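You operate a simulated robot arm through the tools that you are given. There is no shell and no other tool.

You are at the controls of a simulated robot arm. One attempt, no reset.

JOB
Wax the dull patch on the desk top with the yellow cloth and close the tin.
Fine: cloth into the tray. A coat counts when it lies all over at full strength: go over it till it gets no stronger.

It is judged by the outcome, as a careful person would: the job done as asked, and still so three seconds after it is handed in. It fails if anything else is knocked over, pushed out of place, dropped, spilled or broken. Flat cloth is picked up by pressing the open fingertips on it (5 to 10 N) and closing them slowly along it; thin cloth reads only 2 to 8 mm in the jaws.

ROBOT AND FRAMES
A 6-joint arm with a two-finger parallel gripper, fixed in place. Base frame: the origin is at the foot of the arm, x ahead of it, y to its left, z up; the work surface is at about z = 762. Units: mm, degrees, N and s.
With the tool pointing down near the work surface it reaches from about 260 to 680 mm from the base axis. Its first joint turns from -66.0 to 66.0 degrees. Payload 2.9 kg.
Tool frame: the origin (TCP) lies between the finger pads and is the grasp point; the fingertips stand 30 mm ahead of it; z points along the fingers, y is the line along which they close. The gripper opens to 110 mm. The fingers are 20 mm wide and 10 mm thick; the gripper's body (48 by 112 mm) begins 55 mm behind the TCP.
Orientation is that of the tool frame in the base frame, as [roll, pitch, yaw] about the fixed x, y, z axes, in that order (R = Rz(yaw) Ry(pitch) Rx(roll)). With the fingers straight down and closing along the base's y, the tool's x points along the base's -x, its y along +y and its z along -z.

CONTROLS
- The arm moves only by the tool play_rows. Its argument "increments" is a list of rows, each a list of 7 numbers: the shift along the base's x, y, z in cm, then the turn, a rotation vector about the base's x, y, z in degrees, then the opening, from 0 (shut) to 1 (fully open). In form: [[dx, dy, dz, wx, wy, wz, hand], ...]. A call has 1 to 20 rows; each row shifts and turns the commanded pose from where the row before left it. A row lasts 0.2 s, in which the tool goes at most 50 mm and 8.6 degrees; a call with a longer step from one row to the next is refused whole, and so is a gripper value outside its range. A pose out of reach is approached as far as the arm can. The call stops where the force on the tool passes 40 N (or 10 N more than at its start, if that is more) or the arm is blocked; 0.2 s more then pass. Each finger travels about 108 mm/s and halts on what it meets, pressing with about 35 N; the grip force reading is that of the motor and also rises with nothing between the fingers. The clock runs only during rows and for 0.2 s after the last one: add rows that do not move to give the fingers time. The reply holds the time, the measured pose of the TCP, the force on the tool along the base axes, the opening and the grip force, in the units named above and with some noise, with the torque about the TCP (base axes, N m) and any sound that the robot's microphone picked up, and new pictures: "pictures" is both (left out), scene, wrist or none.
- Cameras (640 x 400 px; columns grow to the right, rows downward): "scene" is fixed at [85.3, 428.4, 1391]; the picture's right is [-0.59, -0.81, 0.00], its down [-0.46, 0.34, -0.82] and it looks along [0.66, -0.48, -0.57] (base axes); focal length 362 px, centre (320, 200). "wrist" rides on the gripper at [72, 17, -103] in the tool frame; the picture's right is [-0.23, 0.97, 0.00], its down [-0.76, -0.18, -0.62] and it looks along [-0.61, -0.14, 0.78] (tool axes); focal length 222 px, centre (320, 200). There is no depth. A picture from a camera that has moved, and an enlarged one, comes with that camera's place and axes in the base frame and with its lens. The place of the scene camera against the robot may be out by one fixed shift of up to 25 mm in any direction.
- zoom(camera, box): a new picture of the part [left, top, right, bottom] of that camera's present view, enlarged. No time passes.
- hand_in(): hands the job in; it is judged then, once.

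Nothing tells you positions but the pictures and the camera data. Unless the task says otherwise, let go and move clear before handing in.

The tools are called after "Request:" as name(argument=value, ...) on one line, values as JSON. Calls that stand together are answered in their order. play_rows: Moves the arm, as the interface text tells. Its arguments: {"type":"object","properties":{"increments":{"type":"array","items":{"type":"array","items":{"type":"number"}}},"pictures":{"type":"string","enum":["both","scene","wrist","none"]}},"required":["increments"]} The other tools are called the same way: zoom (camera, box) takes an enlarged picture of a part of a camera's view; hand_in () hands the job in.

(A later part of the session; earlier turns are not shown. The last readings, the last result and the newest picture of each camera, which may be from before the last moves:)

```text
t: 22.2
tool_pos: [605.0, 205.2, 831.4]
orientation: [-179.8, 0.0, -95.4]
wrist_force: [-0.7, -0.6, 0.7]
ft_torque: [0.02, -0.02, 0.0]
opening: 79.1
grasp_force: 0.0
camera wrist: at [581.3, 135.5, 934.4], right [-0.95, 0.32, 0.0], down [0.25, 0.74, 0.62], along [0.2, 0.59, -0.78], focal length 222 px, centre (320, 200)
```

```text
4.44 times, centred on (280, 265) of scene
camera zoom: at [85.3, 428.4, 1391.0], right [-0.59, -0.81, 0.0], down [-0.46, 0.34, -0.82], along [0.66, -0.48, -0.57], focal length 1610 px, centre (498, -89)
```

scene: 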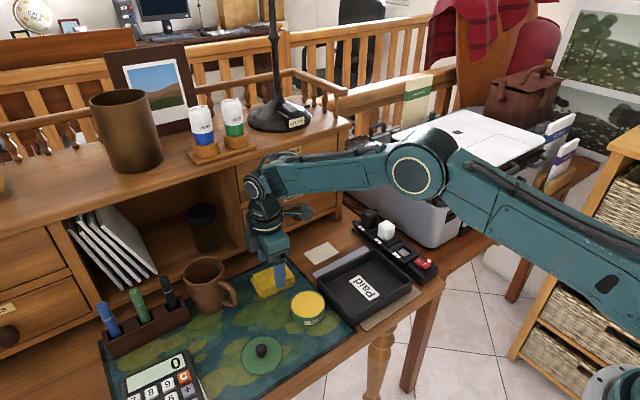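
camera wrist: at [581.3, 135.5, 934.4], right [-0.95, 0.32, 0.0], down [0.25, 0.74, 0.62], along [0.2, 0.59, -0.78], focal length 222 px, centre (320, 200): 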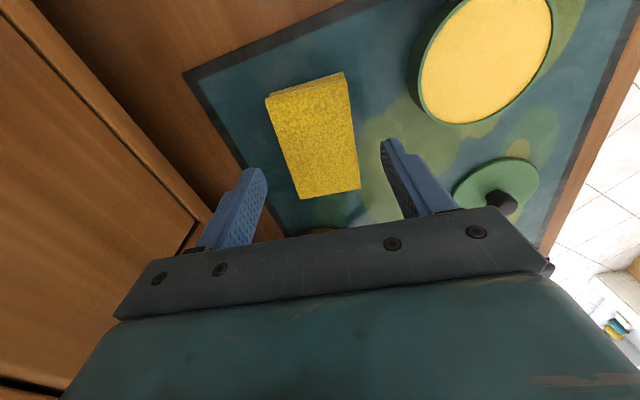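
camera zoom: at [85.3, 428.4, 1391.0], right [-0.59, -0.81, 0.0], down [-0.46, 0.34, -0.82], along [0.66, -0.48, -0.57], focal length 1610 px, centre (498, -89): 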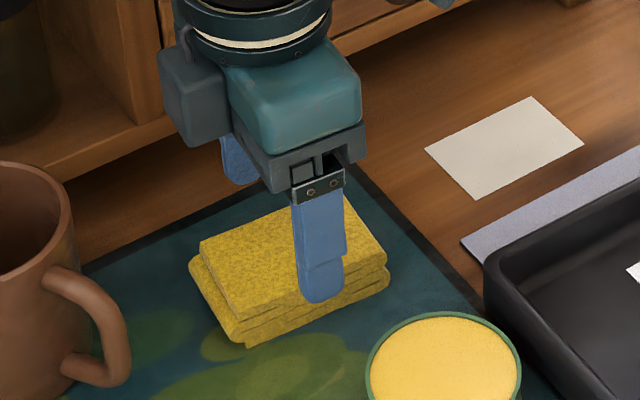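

Aligned: the pad top is at z≈779 and the fingers straddle it. I'll lower so the tips stop about 5 mm above the mat, then close gently.

Request:
play_rows(increments=[[0, 0, -1.5, 0, 0, 0, 0.72], [0, 0, -1.0, 0, 0, 0, 0.72], [0, 0, -0.7, 0, 0, 0, 0.72], [0, 0, 0, 0, 0, 0, 0.72], [0, 0, 0, 0, 0, 0, 0.62], [0, 0, 0, 0, 0, 0, 0.55], [0, 0, 0, 0, 0, 0, 0.5], [0, 0, 0, 0, 0, 0, 0.45], [0, 0, 0, 0, 0, 0, 0.45]])

Request:
zoom(camera="scene", box=[220, 220, 340, 310])

Request:
zoom(camera="wrist", box=[200, 60, 440, 240])

```text
t: 24.2
tool_pos: [605.3, 205.9, 798.3]
orientation: [-179.8, -0.1, -95.3]
wrist_force: [0.0, -0.1, 0.8]
ft_torque: [0.03, -0.01, 0.02]
opening: 50.7
grasp_force: 34.9
camera wrist: at [579.9, 136.2, 901.4], right [-0.95, 0.32, 0.0], down [0.25, 0.74, 0.62], along [0.2, 0.59, -0.78], focal length 222 px, centre (320, 200)
```

scene: 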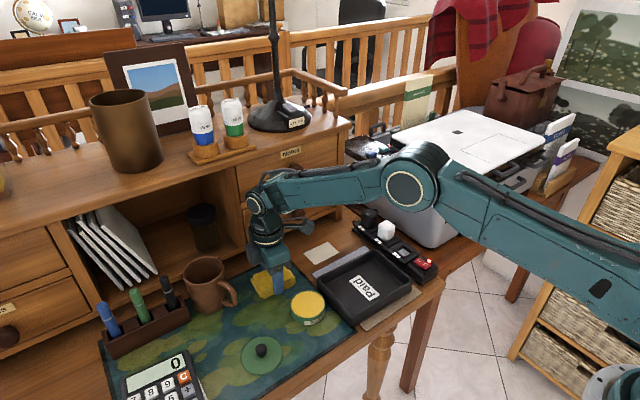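
wrist: 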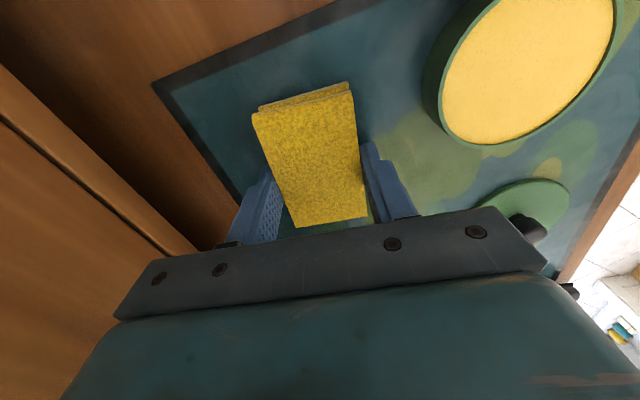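

```text
4.44 times, centred on (280, 265) of scene
camera zoom: at [85.3, 428.4, 1391.0], right [-0.59, -0.81, 0.0], down [-0.46, 0.34, -0.82], along [0.66, -0.48, -0.57], focal length 1610 px, centre (498, -89)
```

zoom: 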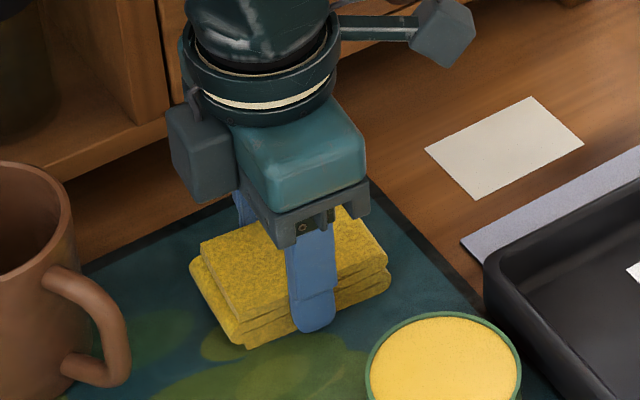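

```text
2.22 times, centred on (320, 150) of wrist
camera zoom: at [579.9, 136.2, 901.4], right [-0.95, 0.32, 0.0], down [0.25, 0.74, 0.62], along [0.2, 0.59, -0.78], focal length 494 px, centre (320, 311)
```

zoom: 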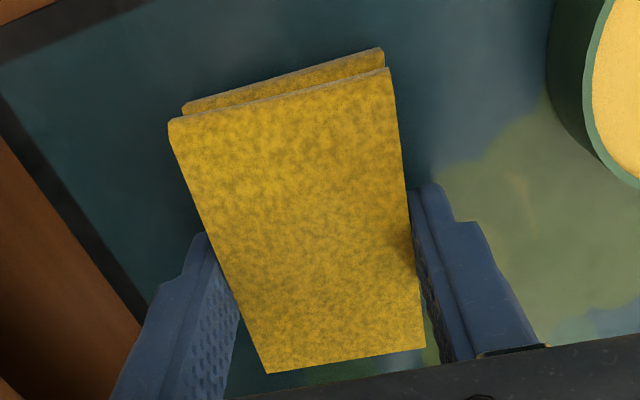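

The fingers stopped on the cloth at 50.7 mm with 35 N. I'll lift it a bit and see whether it comes along.

Request:
play_rows(increments=[[0, 0, 0, 0, 0, 0, 0.4], [0, 0, 0, 0, 0, 0, 0.35], [0, 0, 0.5, 0, 0, 0, 0.35], [0, 0, 1.5, 0, 0, 0, 0.35], [0, 0, 3, 0, 0, 0, 0.35], [0, 0, 3, 0, 0, 0, 0.35], [0, 0, 0, 0, 0, 0, 0.35]])

Request:
zoom(camera="scene", box=[220, 220, 340, 310])

```text
t: 25.8
tool_pos: [603.6, 206.0, 877.3]
orientation: [180.0, -0.1, -95.4]
wrist_force: [-0.6, -0.1, 0.1]
ft_torque: [-0.01, 0.02, 0.0]
opening: 50.8
grasp_force: 35.3
camera wrist: at [580.4, 136.4, 980.4], right [-0.95, 0.32, 0.0], down [0.25, 0.74, 0.62], along [0.2, 0.59, -0.78], focal length 222 px, centre (320, 200)
```

scene: 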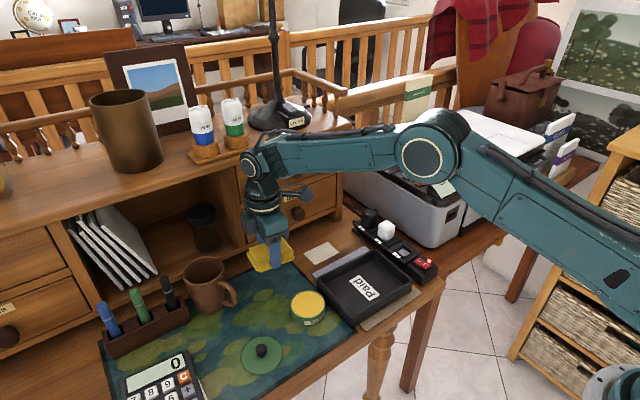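
wrist: 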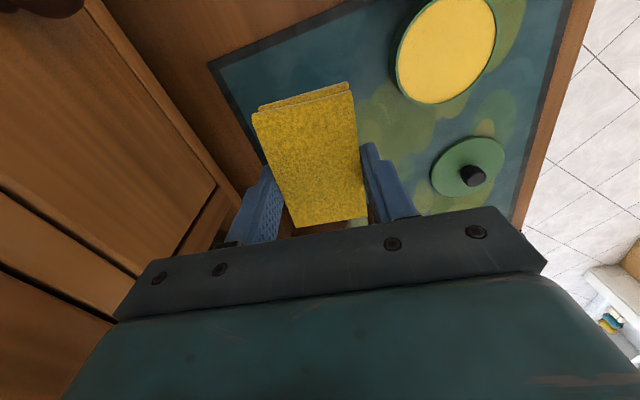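

```text
4.44 times, centred on (280, 265) of scene
camera zoom: at [85.3, 428.4, 1391.0], right [-0.59, -0.81, 0.0], down [-0.46, 0.34, -0.82], along [0.66, -0.48, -0.57], focal length 1610 px, centre (498, -89)
```

zoom: 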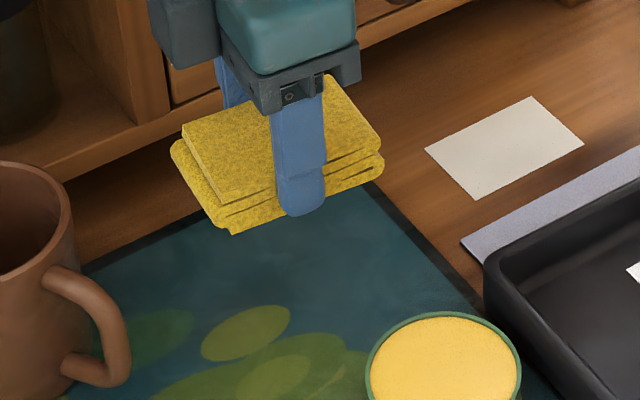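

The cloth is firmly held as a pad. I'll carry it over the open tin at (498.7, 183.3) and then press it lightly onto the wax.

Request:
play_rows(increments=[[-2.1, -0.44, 0, 0, 0, 0, 0.35], [-2.1, -0.44, 0, 0, 0, 0, 0.35], [-2.1, -0.44, 0, 0, 0, 0, 0.35], [-2.1, -0.44, 0, 0, 0, 0, 0.35], [-2.17, -0.46, 0, 0, 0, 0, 0.35], [0, 0, -2, 0, 0, 0, 0.35], [0, 0, -1.5, 0, 0, 0, 0.35], [0, 0, 0, 0, 0, 0, 0.35]])

Request:
zoom(camera="scene", box=[250, 240, 370, 330])

Request:
zoom(camera="wrist", box=[200, 60, 440, 240])

```text
t: 27.6
tool_pos: [498.4, 184.6, 842.8]
orientation: [180.0, 0.0, -95.4]
wrist_force: [0.1, -0.4, -0.3]
ft_torque: [0.01, 0.0, 0.03]
opening: 50.7
grasp_force: 35.0
camera wrist: at [474.7, 114.7, 946.1], right [-0.95, 0.32, 0.0], down [0.25, 0.74, 0.62], along [0.2, 0.59, -0.78], focal length 222 px, centre (320, 200)
```

scene: 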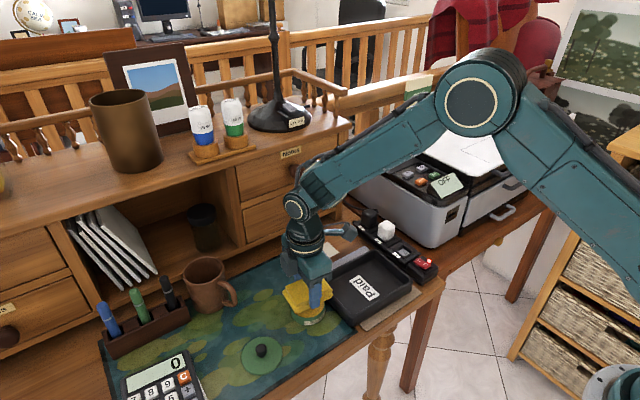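
wrist: 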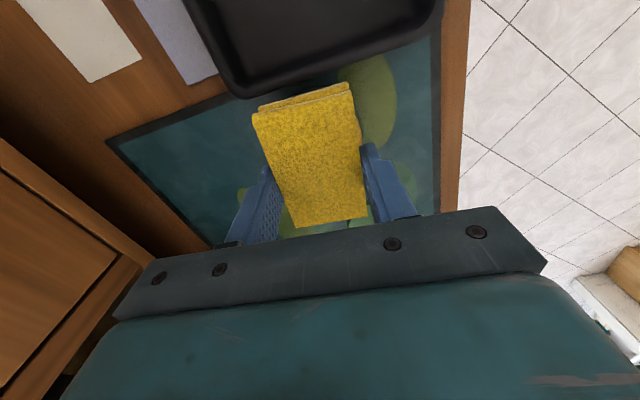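

```text
4.44 times, centred on (310, 285) of scene
camera zoom: at [85.3, 428.4, 1391.0], right [-0.59, -0.81, 0.0], down [-0.46, 0.34, -0.82], along [0.66, -0.48, -0.57], focal length 1610 px, centre (364, -178)
```

zoom: 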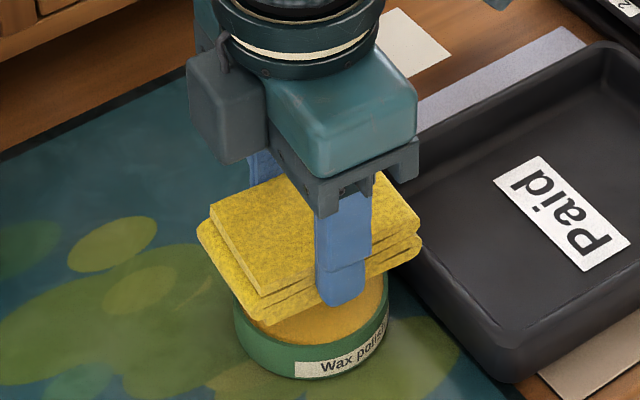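

```text
2.22 times, centred on (320, 150) of wrist
camera zoom: at [474.7, 114.7, 946.1], right [-0.95, 0.32, 0.0], down [0.25, 0.74, 0.62], along [0.2, 0.59, -0.78], focal length 494 px, centre (320, 311)
```

zoom: 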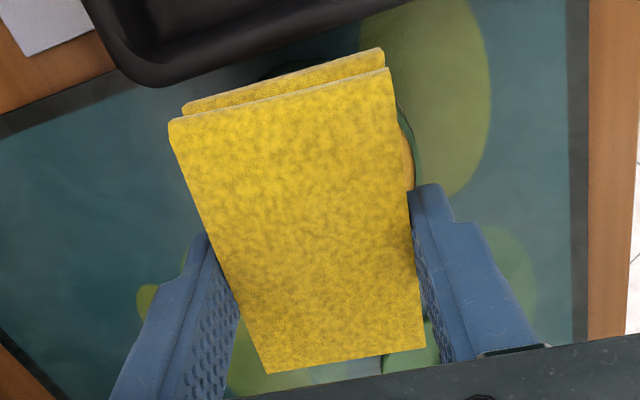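

The pad end nearest the tray is close to its rim, so I'll shift 8 mm to the left and lower slowly onto the wax.

Request:
play_rows(increments=[[0, 0.8, 0, 0, 0, 0, 0.35], [0, 0, -0.5, 0, 0, 0, 0.35], [0, 0, -0.3, 0, 0, 0, 0.35], [0, 0, -0.2, 0, 0, 0, 0.35], [0, 0, -0.2, 0, 0, 0, 0.35], [0, 0, 0, 0, 0, 0, 0.35]], pictures="none")

```text
t: 29.0
tool_pos: [497.4, 191.1, 830.6]
orientation: [-179.9, 0.0, -95.4]
wrist_force: [-0.1, -0.1, -0.8]
ft_torque: [-0.02, 0.02, 0.0]
opening: 50.5
grasp_force: 34.9
```

Request:
play_rows(increments=[[0, 0, -0.1, 0, 0, 0, 0.35], [0, 0, -0.1, 0, 0, 0, 0.35], [0, 0, -0.1, 0, 0, 0, 0.35], [0, 0, 0, 0, 0, 0, 0.35]], pictures="none")

```text
t: 30.0
tool_pos: [497.0, 191.0, 826.9]
orientation: [-179.9, 0.1, -95.4]
wrist_force: [-0.2, 0.1, 0.7]
ft_torque: [0.02, -0.03, -0.01]
opening: 50.5
grasp_force: 34.9
```

Request:
play_rows(increments=[[0, 0, -0.1, 0, 0, 0, 0.35], [0, 0, -0.1, 0, 0, 0, 0.35], [0, 0, 0, 0, 0, 0, 0.35]], pictures="none")

Request:
zoom(camera="scene", box=[250, 240, 370, 330])

```text
t: 30.8
tool_pos: [497.2, 191.9, 825.9]
orientation: [-179.9, 0.0, -95.3]
wrist_force: [-0.1, 0.0, -0.7]
ft_torque: [0.02, -0.02, 0.03]
opening: 50.5
grasp_force: 35.1
```

```text
4.44 times, centred on (310, 285) of scene
camera zoom: at [85.3, 428.4, 1391.0], right [-0.59, -0.81, 0.0], down [-0.46, 0.34, -0.82], along [0.66, -0.48, -0.57], focal length 1610 px, centre (364, -178)
```

zoom: 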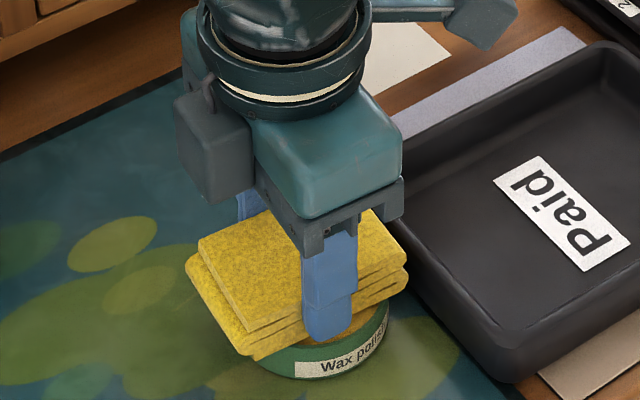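

Nearly touching; I'll continue in 1 mm steps.

Request:
play_rows(increments=[[0, 0, -0.1, 0, 0, 0, 0.35], [0, 0, 0, 0, 0, 0, 0.35]], pictures="none")

Request:
play_rows(increments=[[0, 0, -0.1, 0, 0, 0, 0.35], [0, 0, 0, 0, 0, 0, 0.35]], pictures="none")

Request:
play_rows(increments=[[0, 0, -0.05, 0, 0, 0, 0.35], [0, 0, 0, 0, 0, 0, 0.35]], pictures="none")

```text
t: 31.4
tool_pos: [498.1, 191.3, 823.1]
orientation: [-179.8, 0.1, -95.4]
wrist_force: [-0.5, 0.6, -0.1]
ft_torque: [-0.02, 0.0, 0.02]
opening: 50.6
grasp_force: 35.3
```

```text
t: 32.0
tool_pos: [499.1, 191.9, 823.0]
orientation: [-179.8, 0.0, -95.4]
wrist_force: [1.1, -0.7, 0.5]
ft_torque: [0.02, 0.03, -0.01]
opening: 50.6
grasp_force: 34.7
```

```text
t: 32.6
tool_pos: [498.6, 191.9, 822.5]
orientation: [-179.9, 0.1, -95.5]
wrist_force: [0.2, -0.2, 0.3]
ft_torque: [0.02, 0.0, -0.03]
opening: 50.7
grasp_force: 34.2
```

Request:
play_rows(increments=[[0, 0, -0.1, 0, 0, 0, 0.35], [0, 0, 0, 0, 0, 0, 0.35]], pictures="none")

Request:
play_rows(increments=[[0, 0, -0.1, 0, 0, 0, 0.35], [0, 0, 0, 0, 0, 0, 0.35]], pictures="none")

Request:
play_rows(increments=[[0, 0, -0.05, 0, 0, 0, 0.35], [0, 0, 0, 0, 0, 0, 0.35]], pictures="none")

Request:
zoom(camera="scene", box=[250, 240, 370, 330])

```text
t: 33.2
tool_pos: [497.7, 190.4, 822.2]
orientation: [-179.9, -0.1, -95.4]
wrist_force: [0.8, -0.1, 4.1]
ft_torque: [-0.06, 0.06, 0.0]
opening: 50.8
grasp_force: 35.3
```

```text
t: 33.8
tool_pos: [499.4, 190.8, 821.0]
orientation: [180.0, 0.1, -95.3]
wrist_force: [-3.2, -0.5, 14.7]
ft_torque: [-0.16, 0.19, -0.03]
opening: 50.6
grasp_force: 35.4
```

```text
t: 34.4
tool_pos: [497.8, 190.1, 821.7]
orientation: [-179.8, 0.1, -95.4]
wrist_force: [-4.3, 1.4, 22.6]
ft_torque: [-0.14, 0.3, -0.06]
opening: 50.7
grasp_force: 35.0
```

```text
4.44 times, centred on (310, 285) of scene
camera zoom: at [84.9, 428.3, 1391.0], right [-0.59, -0.81, 0.0], down [-0.46, 0.34, -0.82], along [0.66, -0.48, -0.57], focal length 1610 px, centre (364, -178)
```

zoom: 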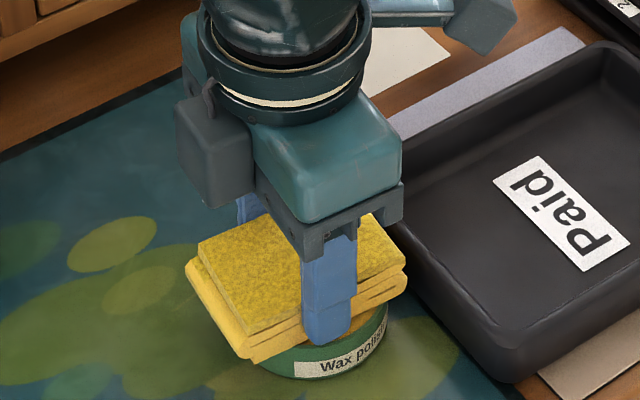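

The cloth is pressed on the wax at about 22 N and its lower fold now looks waxed. I'll lift straight up and inspect it.

Request:
play_rows(increments=[[0, 0, 0, 0, 0, 0, 0.35], [0, 0, 0, 0, 0, 0, 0.35], [0, 0, 0.5, 0, 0, 0, 0.35], [0, 0, 1.5, 0, 0, 0, 0.35], [0, 0, 2.5, 0, 0, 0, 0.35], [0, 0, 2, 0, 0, 0, 0.35], [0, 0, 0, 0, 0, 0, 0.35]])

Request:
zoom(camera="scene", box=[250, 230, 370, 330])

```text
t: 36.0
tool_pos: [496.5, 189.7, 886.2]
orientation: [180.0, -0.1, -95.5]
wrist_force: [-0.2, -0.9, 0.2]
ft_torque: [0.03, 0.0, -0.01]
opening: 50.5
grasp_force: 35.2
camera wrist: at [474.9, 120.5, 990.3], right [-0.95, 0.32, 0.0], down [0.25, 0.74, 0.62], along [0.2, 0.59, -0.78], focal length 222 px, centre (320, 200)
```

scene: 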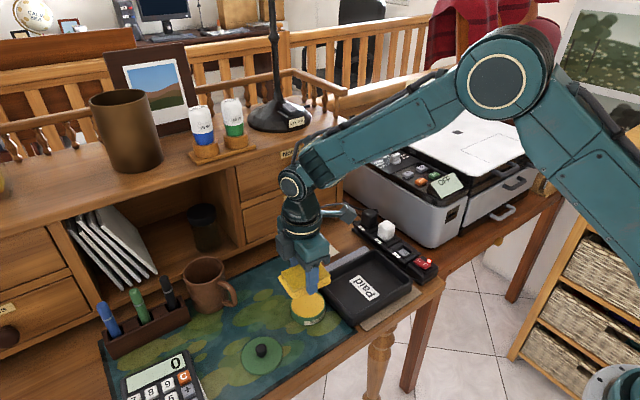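
wrist: 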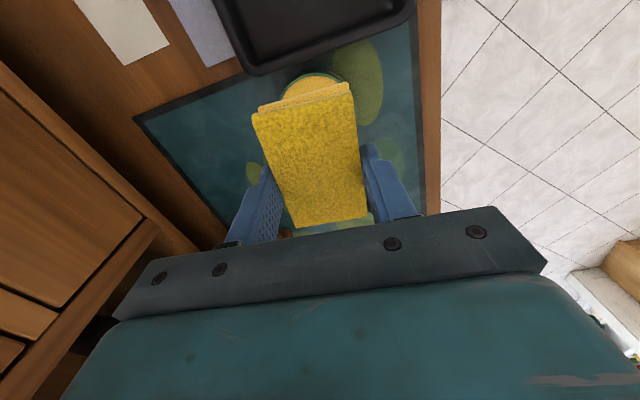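

```text
4.00 times, centred on (310, 280) of scene
camera zoom: at [85.3, 428.4, 1391.0], right [-0.59, -0.81, 0.0], down [-0.46, 0.34, -0.82], along [0.66, -0.48, -0.57], focal length 1449 px, centre (360, -120)
```

zoom: 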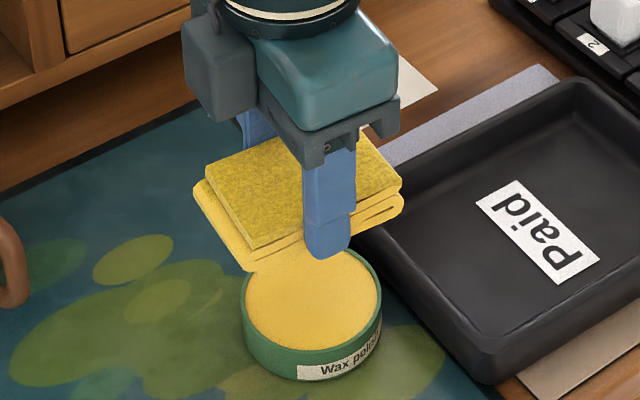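

The cloth has taken up wax. I'll carry it over the cream patch (centre about 625, 57), squaring it up with the patch on the way.

Request:
play_rows(increments=[[2, -2.24, 0, 0, 0, 1, 0.35], [2, -2.24, 0, 0, 0, 1, 0.35], [2.2, -2.24, 0, 0, 0, 1, 0.35], [2.2, -2.24, 0, 0, 0, 1, 0.35], [2.2, -2.24, 0, 0, 0, 1, 0.35], [2.08, -2.24, 0, 0, 0, 0.4, 0.35], [0, 0, -2, 0, 0, 0, 0.35], [0, 0, -2, 0, 0, 0, 0.35], [0, 0, 0, 0, 0, 0, 0.35]])

Request:
zoom(camera="scene", box=[270, 200, 390, 290])

```text
t: 37.4
tool_pos: [613.4, 65.1, 885.0]
orientation: [178.7, 0.2, -89.2]
wrist_force: [-42.4, -2.4, 14.8]
ft_torque: [0.31, -5.25, 0.04]
opening: 50.7
grasp_force: 35.2
stopped in row 6: the force on the tool passed its limit at 86 N (the readings are from after the stop); the commanded pose is now the measured one
camera wrist: at [599.8, -6.8, 989.3], right [-0.98, 0.21, 0.02], down [0.18, 0.76, 0.62], along [0.12, 0.61, -0.78], focal length 222 px, centre (320, 200)
```

scene: 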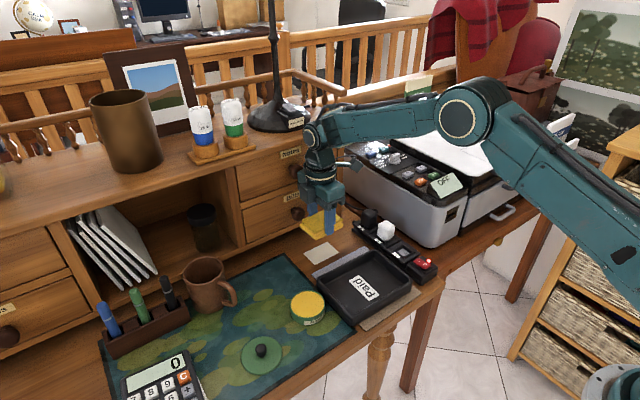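
wrist: 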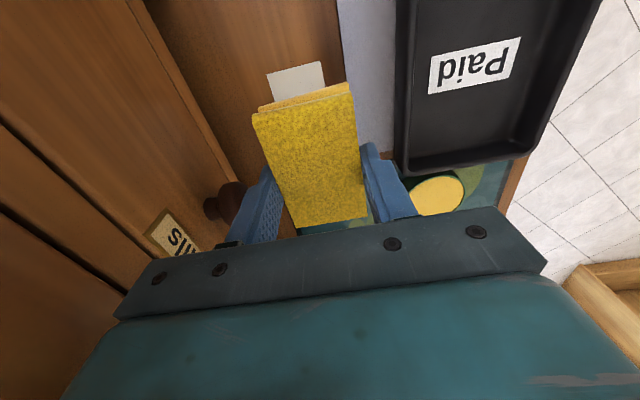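

```text
4.44 times, centred on (330, 245) of scene
camera zoom: at [83.8, 428.2, 1391.1], right [-0.59, -0.81, 0.0], down [-0.46, 0.34, -0.82], along [0.66, -0.48, -0.57], focal length 1610 px, centre (276, 0)
```

zoom: 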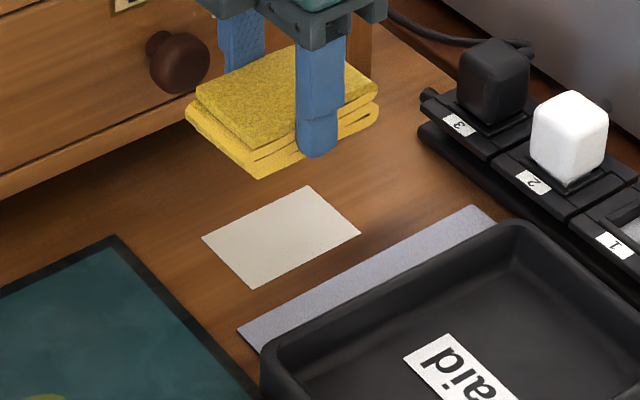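

The gripper body struck the drawer front or a knob, since it spans ±56 mm in x in this orientation. I'll back straight off and inspect.

Request:
play_rows(increments=[[-1, 0, 0, 0, 0, 0, 0.35], [-2, 0, 0, 0, 0, 0, 0.35], [-2, 0, 0, 0, 0, 0, 0.35], [0, 0, 0, 0, 0, 0, 0.35]])

Request:
zoom(camera="scene", box=[220, 110, 400, 250])

Request:
zoom(camera="scene", box=[80, 60, 360, 250])

```text
t: 38.4
tool_pos: [565.8, 63.7, 884.7]
orientation: [179.1, 0.1, -89.4]
wrist_force: [-0.4, -0.4, -1.0]
ft_torque: [0.0, 0.01, -0.01]
opening: 50.6
grasp_force: 35.1
camera wrist: at [551.4, -8.0, 987.9], right [-0.98, 0.21, 0.02], down [0.18, 0.76, 0.62], along [0.12, 0.61, -0.78], focal length 222 px, centre (320, 200)
```

scene: 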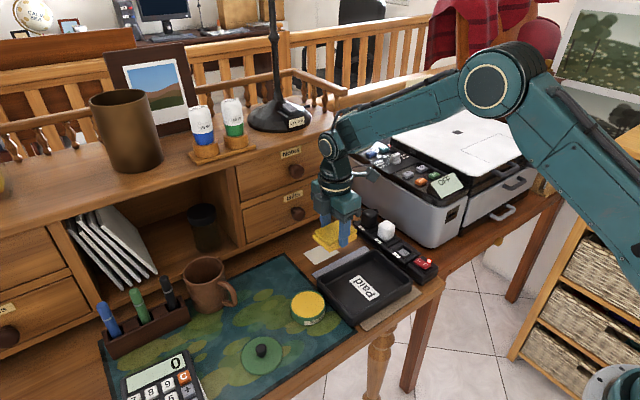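
wrist: 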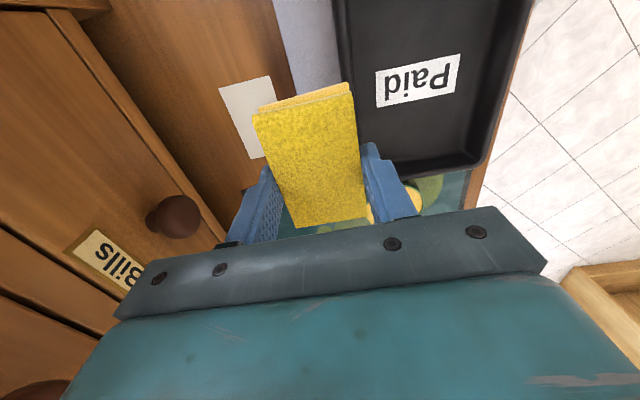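

```text
2.86 times, centred on (310, 180) of scene
camera zoom: at [85.3, 428.4, 1391.0], right [-0.59, -0.81, 0.0], down [-0.46, 0.34, -0.82], along [0.66, -0.48, -0.57], focal length 1035 px, centre (349, 257)
```

zoom: 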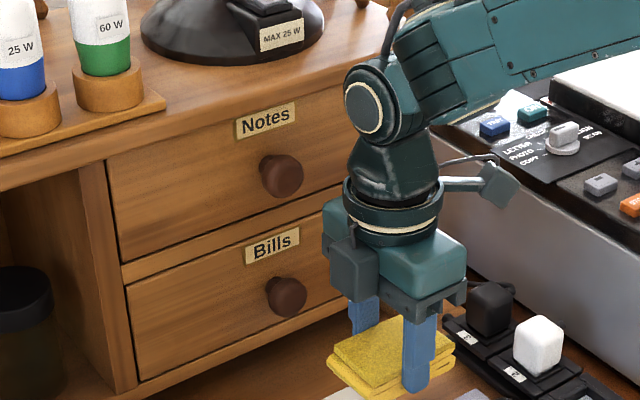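

```text
2.11 times, centred on (220, 155) of scene
camera zoom: at [85.3, 428.4, 1391.0], right [-0.59, -0.81, 0.0], down [-0.46, 0.34, -0.82], along [0.66, -0.48, -0.57], focal length 763 px, centre (530, 295)
```

zoom: 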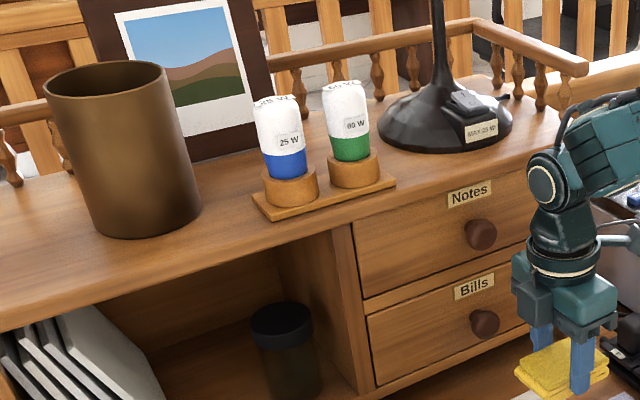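

Nothing moved: the body met the upper drawer knob, whose front is at x≈670 and y≈84; the drawer face is at x≈706. I'll level the tool, stay clear of the knobs and check the patch and paper edges first.

Request:
play_rows(increments=[[0, 0, 0, 0, -0.9, -0.6, 0.35], [0, 0, 0, 0, 0, 0, 0.35]], pictures="wrist")

Request:
zoom(camera="wrist", box=[200, 20, 440, 200])

Request:
zoom(camera="wrist", box=[60, 160, 240, 290])

Request:
zoom(camera="scene", box=[280, 150, 400, 280])

```text
t: 39.0
tool_pos: [566.2, 64.3, 883.4]
orientation: [-180.0, 0.1, -89.9]
wrist_force: [0.2, -0.4, -0.5]
ft_torque: [0.0, -0.01, -0.02]
opening: 50.8
grasp_force: 34.7
camera wrist: at [549.5, -7.3, 987.7], right [-0.97, 0.22, 0.0], down [0.18, 0.76, 0.62], along [0.14, 0.61, -0.78], focal length 222 px, centre (320, 200)
```

wrist: 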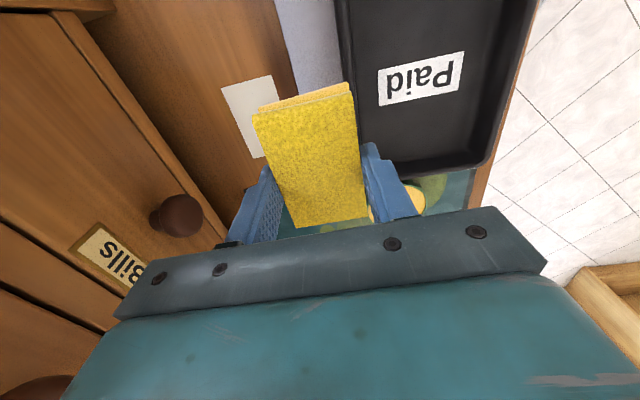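

```text
2.22 times, centred on (320, 110) of wrist
camera zoom: at [549.5, -7.3, 987.7], right [-0.97, 0.22, 0.0], down [0.18, 0.76, 0.62], along [0.14, 0.61, -0.78], focal length 494 px, centre (320, 400)
```

zoom: 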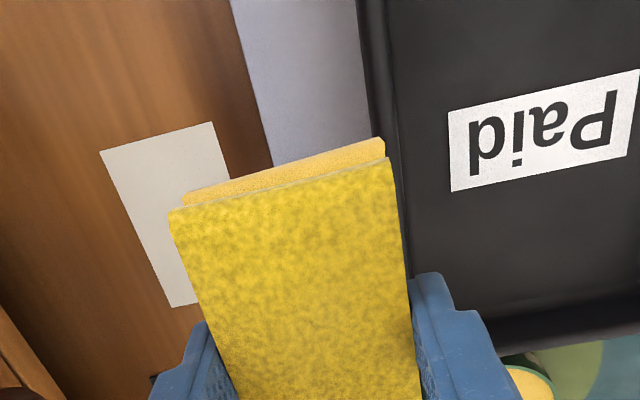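

```text
3.08 times, centred on (150, 225) of wrist
camera zoom: at [549.5, -7.3, 987.7], right [-0.97, 0.22, 0.0], down [0.18, 0.76, 0.62], along [0.14, 0.61, -0.78], focal length 684 px, centre (843, 123)
```

zoom: 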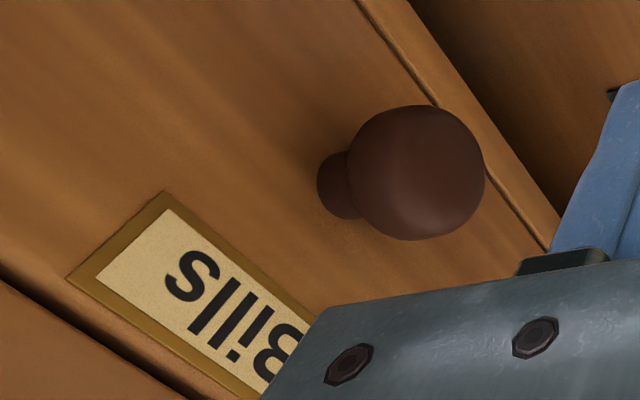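

```text
3.08 times, centred on (340, 215) of scene
camera zoom: at [85.3, 428.4, 1391.0], right [-0.59, -0.81, 0.0], down [-0.46, 0.34, -0.82], along [0.66, -0.48, -0.57], focal length 1115 px, centre (258, 154)
```

zoom: 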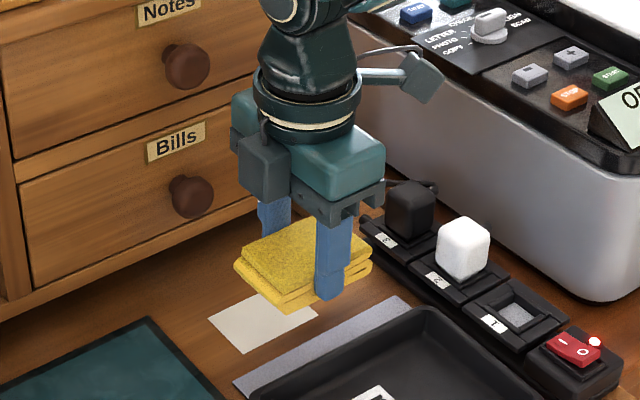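

The paper edge is at x≈580, the patch spans x 600–650 and y 19–94, and the knob limits me at y 71–97. I'll turn the gripper 8° so its body passes beside the knob, move to (616, 49) and start down.

Request:
play_rows(increments=[[0, -0.75, 0, 0, 0, -4, 0.35], [0, -0.78, 0, 0, 0, -4, 0.35], [2, 0, 0, 0, 0, 0, 0.35], [1.5, 0, 0, 0, 0, 0, 0.35], [1, 0, 0, 0, 0, 0, 0.35], [0.5, 0, 0, 0, 0, 0, 0.35], [0, 0, 0, 0, 0, 0, 0.35]])

Request:
zoom(camera="scene", box=[250, 130, 390, 280])

Request:
zoom(camera="wrist", box=[120, 40, 440, 280])

```text
t: 40.5
tool_pos: [610.5, 48.8, 884.6]
orientation: [179.2, -0.1, -97.7]
wrist_force: [-20.5, -2.5, 7.6]
ft_torque: [0.34, -2.38, 0.15]
opening: 50.5
grasp_force: 35.0
stopped in row 7: the force on the tool passed its limit at 43 N (the readings are from after the stop); the commanded pose is now the measured one
camera wrist: at [586.5, -18.9, 988.7], right [-0.93, 0.36, 0.01], down [0.29, 0.73, 0.62], along [0.21, 0.58, -0.78], focal length 222 px, centre (320, 200)
```

scene: 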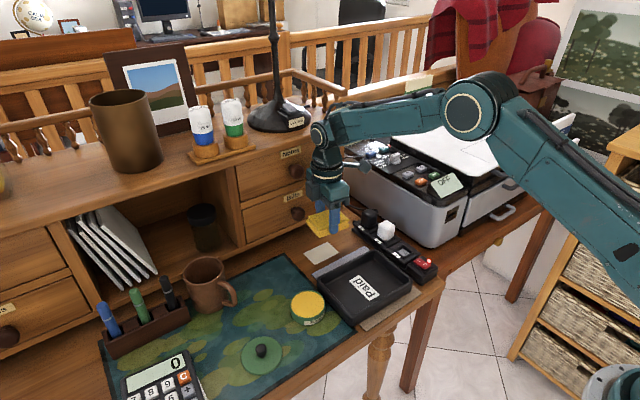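
wrist: 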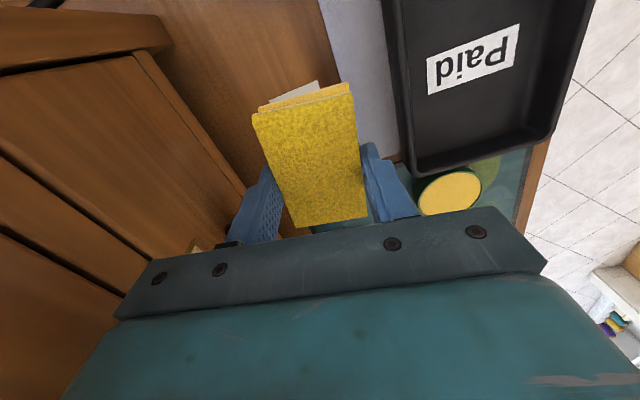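

```text
2.67 times, centred on (320, 205) of scene
camera zoom: at [84.6, 428.3, 1391.0], right [-0.59, -0.81, 0.0], down [-0.46, 0.34, -0.82], along [0.66, -0.48, -0.57], focal length 966 px, centre (320, 187)
```

zoom: 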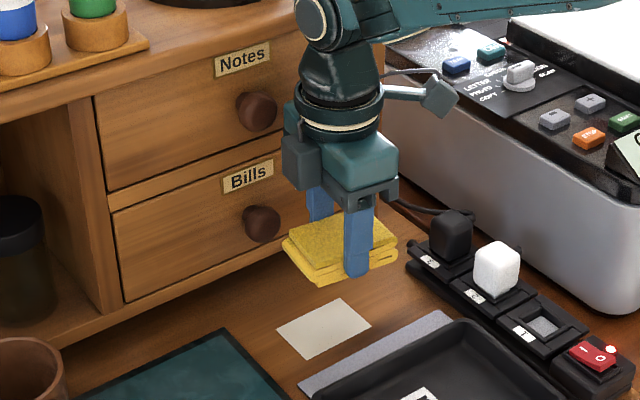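

```text
1.67 times, centred on (280, 160) of wrist
camera zoom: at [586.5, -18.9, 988.7], right [-0.93, 0.36, 0.01], down [0.29, 0.73, 0.62], along [0.21, 0.58, -0.78], focal length 370 px, centre (387, 267)
```

zoom: 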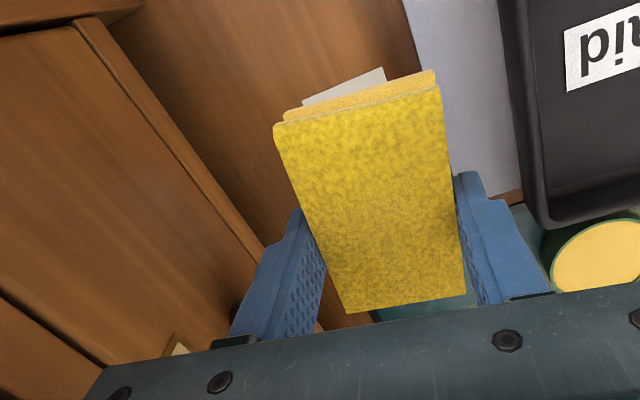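

Contact again at x≈669, about 110 mm above the TCP, so it is the hutch's top board edge and not the knob. It looks unmoved. I'll back off, descend while still at x≈592, and only then go forward underneath it.

Request:
play_rows(increments=[[-1, 0, 0, 0, 0, 0, 0.35], [-0.85, 0, 0, -0.1, -0.8, -0.3, 0.35], [0, 0, -2, 0, 0, 0, 0.35], [0, 0, -2, 0, 0, 0, 0.35], [0, 0, -2, 0, 0, 0, 0.35], [0, 0, -1, 0, 0, 0, 0.35], [0, 0, 0, 0, 0, 0, 0.35]])

Request:
zoom(camera="scene", box=[250, 130, 390, 280])

```text
t: 42.1
tool_pos: [594.7, 50.2, 814.5]
orientation: [-179.8, 0.0, -97.9]
wrist_force: [0.1, 0.2, -0.8]
ft_torque: [0.0, -0.01, 0.0]
opening: 50.7
grasp_force: 34.9
camera wrist: at [567.4, -17.5, 917.6], right [-0.93, 0.36, 0.0], down [0.28, 0.73, 0.62], along [0.23, 0.58, -0.78], focal length 222 px, centre (320, 200)
```

scene: 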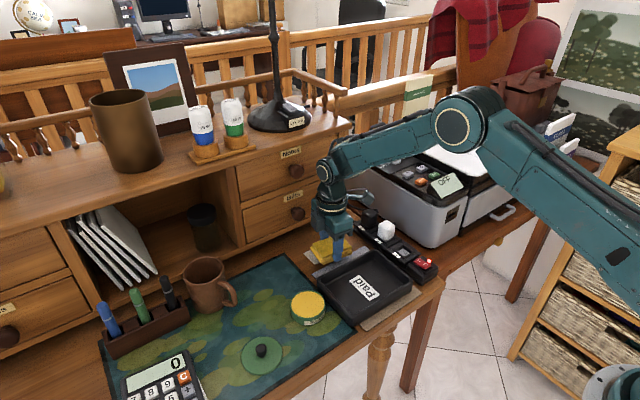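
wrist: 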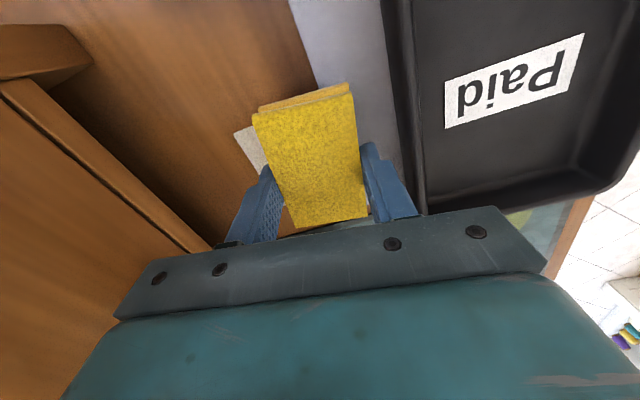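

```text
2.67 times, centred on (320, 205) of scene
camera zoom: at [85.3, 428.4, 1391.0], right [-0.59, -0.81, 0.0], down [-0.46, 0.34, -0.82], along [0.66, -0.48, -0.57], focal length 966 px, centre (320, 187)
```

zoom: 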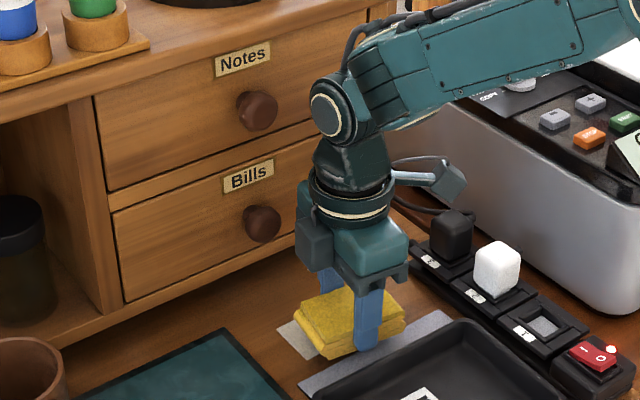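

Clear and level at z≈814. I'll lower to about 806 and move slowly forward to x≈616.

Request:
play_rows(increments=[[0, 0, -0.8, 0, 0, 0, 0.35], [0.6, 0, 0, 0, 0, 0, 0.35], [0.5, 0, 0, 0, 0, 0, 0.35], [0.5, 0, 0, 0, 0, 0, 0.35], [0.5, 0, 0, 0, 0, 0, 0.35], [0, 0, 0, 0, 0, 0, 0.35]])

Request:
zoom(camera="scene", box=[250, 130, 390, 280])

```text
t: 43.6
tool_pos: [610.3, 50.2, 804.8]
orientation: [179.6, -0.1, -97.9]
wrist_force: [-15.4, -0.2, 7.5]
ft_torque: [0.17, -1.21, 0.17]
opening: 50.6
grasp_force: 34.7
stopped in row 6: the force on the tool passed its limit at 42 N (the readings are from after the stop); the commanded pose is now the measured one
camera wrist: at [586.3, -17.9, 910.0], right [-0.93, 0.36, 0.01], down [0.29, 0.73, 0.62], along [0.22, 0.58, -0.78], focal length 222 px, centre (320, 200)
```

scene: 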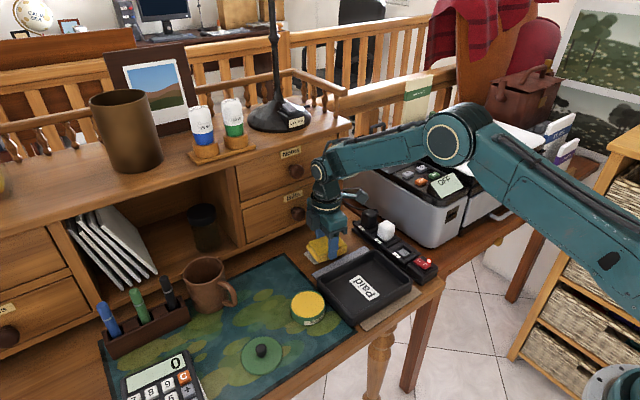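
wrist: 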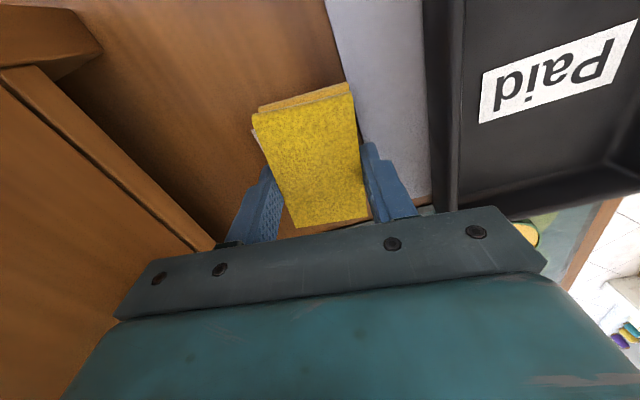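

```text
2.67 times, centred on (320, 205) of scene
camera zoom: at [84.9, 428.3, 1391.0], right [-0.59, -0.81, 0.0], down [-0.46, 0.34, -0.82], along [0.66, -0.48, -0.57], focal length 966 px, centre (320, 187)
```

zoom: 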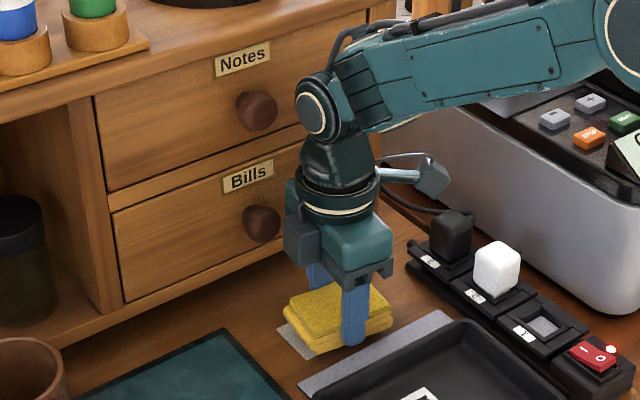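

The obstacle is the two drawer knobs at about (682, 81), z≈860 and 983, bigger than I judged. I'll set the pad flat on the patch from x≈608 and re-grip it nearer its right end, so the gripper body can stay to the right of the knobs.

Request:
play_rows(increments=[[-0.8, 0, 0, 0, 0, 0, 0.35], [0, 0.35, 0, -0.05, -0.4, 4, 0.35], [0, 0.35, 0, 0, 0, 3.9, 0.35], [0, 0, 0, 0, 0, 0, 0.35]], pictures="none")

```text
t: 44.6
tool_pos: [604.9, 57.6, 805.7]
orientation: [-179.8, -0.1, -90.0]
wrist_force: [-0.1, -0.2, -0.2]
ft_torque: [-0.01, 0.0, 0.03]
opening: 50.7
grasp_force: 34.5
```

Request:
play_rows(increments=[[0.3, 0, -0.3, 0, 0, 0, 0.35], [0, 0, -0.2, 0, 0, 0, 0.35], [0, 0, -0.1, 0, 0, 0, 0.35], [0, 0, 0, 0, 0, 0, 0.35]])

Request:
zoom(camera="wrist", box=[200, 20, 480, 220])

Request:
zoom(camera="scene", box=[270, 200, 390, 290])

```text
t: 45.6
tool_pos: [606.5, 58.4, 800.5]
orientation: [-179.8, 0.0, -90.0]
wrist_force: [-0.6, -0.4, 0.0]
ft_torque: [-0.03, 0.01, 0.0]
opening: 50.9
grasp_force: 35.0
camera wrist: at [591.2, -13.4, 903.5], right [-0.97, 0.23, 0.0], down [0.18, 0.76, 0.62], along [0.14, 0.61, -0.78], focal length 222 px, centre (320, 200)
```

scene: 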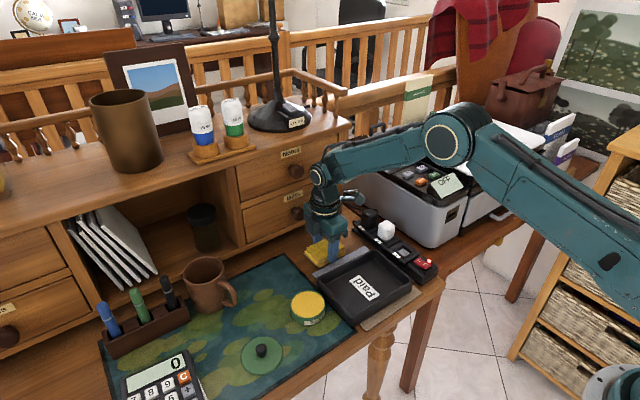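
wrist: 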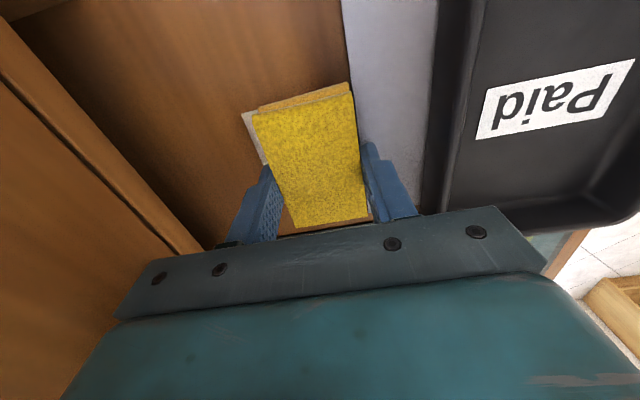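

```text
2.00 times, centred on (340, 120) of wrist
camera zoom: at [591.2, -13.4, 903.5], right [-0.97, 0.23, 0.0], down [0.18, 0.76, 0.62], along [0.14, 0.61, -0.78], focal length 444 px, centre (280, 360)
```

zoom: 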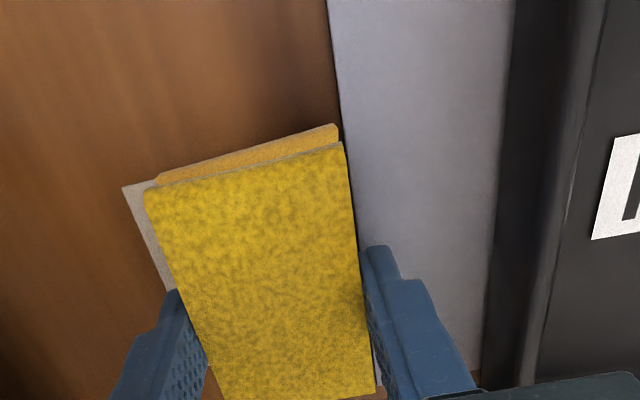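

```text
4.44 times, centred on (330, 245) of scene
camera zoom: at [85.3, 428.4, 1391.0], right [-0.59, -0.81, 0.0], down [-0.46, 0.34, -0.82], along [0.66, -0.48, -0.57], focal length 1610 px, centre (276, 0)
```

zoom: 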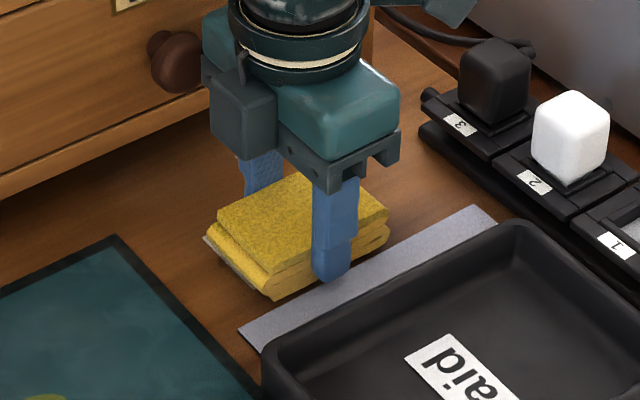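

Request:
play_rows(increments=[[0, 0, -0.1, 0, 0, 0, 0.35], [0, 0, -0.1, 0, 0, 0, 0.35], [0, 0, 0, 0, 0, 0, 0.35]], pictures="none")

Request:
play_rows(increments=[[0, 0, -0.1, 0, 0, 0, 0.35], [0, 0, 0, 0, 0, 0, 0.35]], pictures="none")

Request:
play_rows(increments=[[0, 0, -0.1, 0, 0, 0, 0.35], [0, 0, 0, 0, 0, 0, 0.35]], pictures="none")

```text
t: 46.4
tool_pos: [608.1, 57.3, 798.3]
orientation: [-179.8, -0.1, -90.1]
wrist_force: [-1.1, -0.2, -0.2]
ft_torque: [0.01, -0.01, -0.03]
opening: 50.9
grasp_force: 34.6
```

```text
t: 47.0
tool_pos: [607.2, 57.2, 797.1]
orientation: [-179.9, -0.2, -90.1]
wrist_force: [0.0, -0.6, -0.3]
ft_torque: [0.01, 0.0, 0.03]
opening: 50.6
grasp_force: 34.8
```

```text
t: 47.6
tool_pos: [607.7, 56.4, 795.4]
orientation: [-179.9, -0.1, -90.1]
wrist_force: [-1.1, 0.7, 1.8]
ft_torque: [0.03, 0.05, 0.04]
opening: 50.8
grasp_force: 35.7
```

The pad touches the patch at z≈795.5. I'll press about 1 mm more and make a few short strokes along y here, to see the effect.

Request:
play_rows(increments=[[0, 0, -0.1, 0, 0, 0, 0.35], [0, -0.8, 0, 0, 0, 0, 0.35], [0, -0.7, 0, 0, 0, 0, 0.35], [0, 0.8, 0, 0, 0, 0, 0.35], [0, 0.7, 0, 0, 0, 0, 0.35], [0, 0, 0, 0, 0, 0, 0.35]])

Request:
zoom(camera="scene", box=[270, 200, 390, 290])

Request:
zoom(camera="wrist", box=[200, 20, 480, 220])

```text
t: 49.0
tool_pos: [608.9, 56.8, 795.2]
orientation: [-179.7, -0.1, -90.1]
wrist_force: [0.1, -3.7, 8.1]
ft_torque: [0.08, 0.12, 0.04]
opening: 50.8
grasp_force: 34.8
camera wrist: at [591.5, -14.1, 899.1], right [-0.97, 0.23, 0.0], down [0.18, 0.76, 0.62], along [0.15, 0.6, -0.78], focal length 222 px, centre (320, 200)
```

scene: 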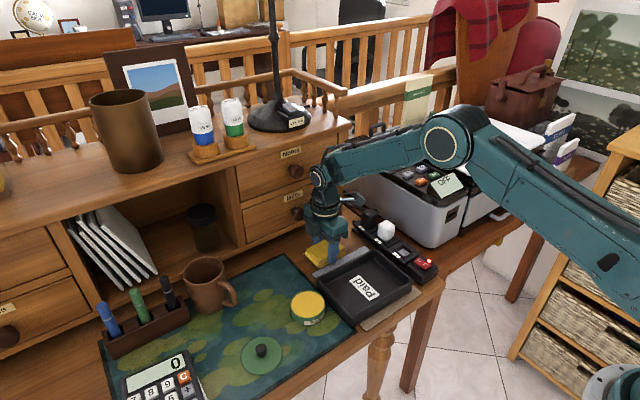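
wrist: 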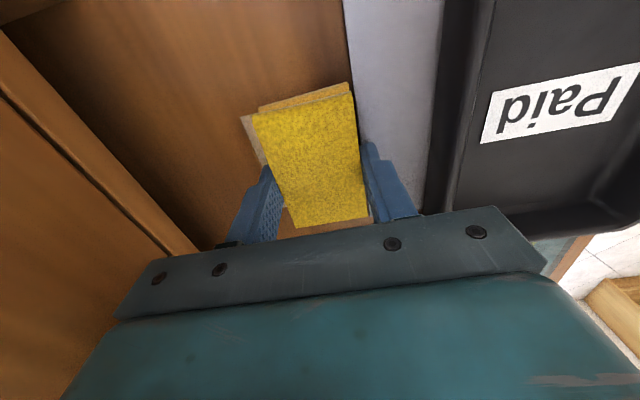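

```text
4.44 times, centred on (330, 245) of scene
camera zoom: at [85.2, 428.3, 1391.0], right [-0.59, -0.81, 0.0], down [-0.46, 0.34, -0.82], along [0.66, -0.48, -0.57], focal length 1610 px, centre (276, 0)
```

zoom: 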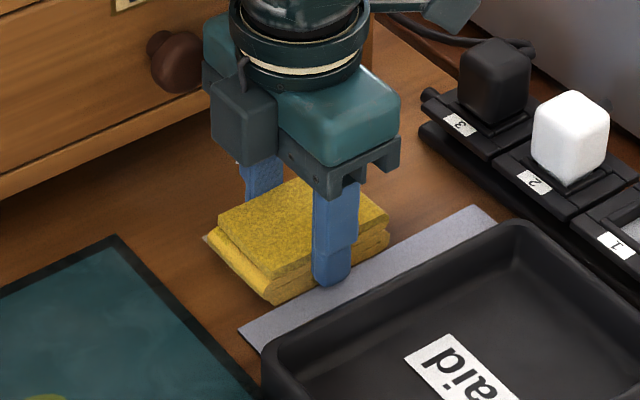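

```text
2.00 times, centred on (340, 120) of wrist
camera zoom: at [591.5, -14.1, 899.1], right [-0.97, 0.23, 0.0], down [0.18, 0.76, 0.62], along [0.15, 0.6, -0.78], focal length 444 px, centre (280, 360)
```

zoom: 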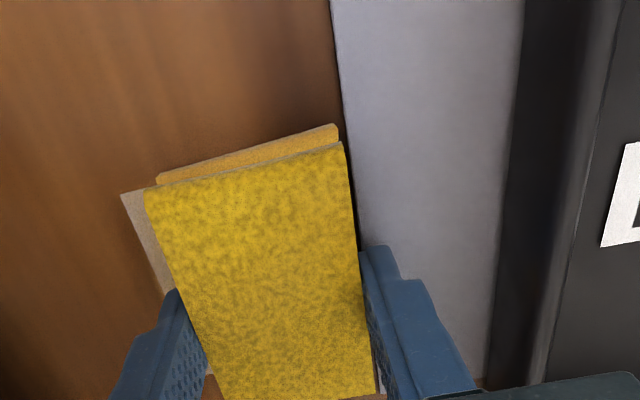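

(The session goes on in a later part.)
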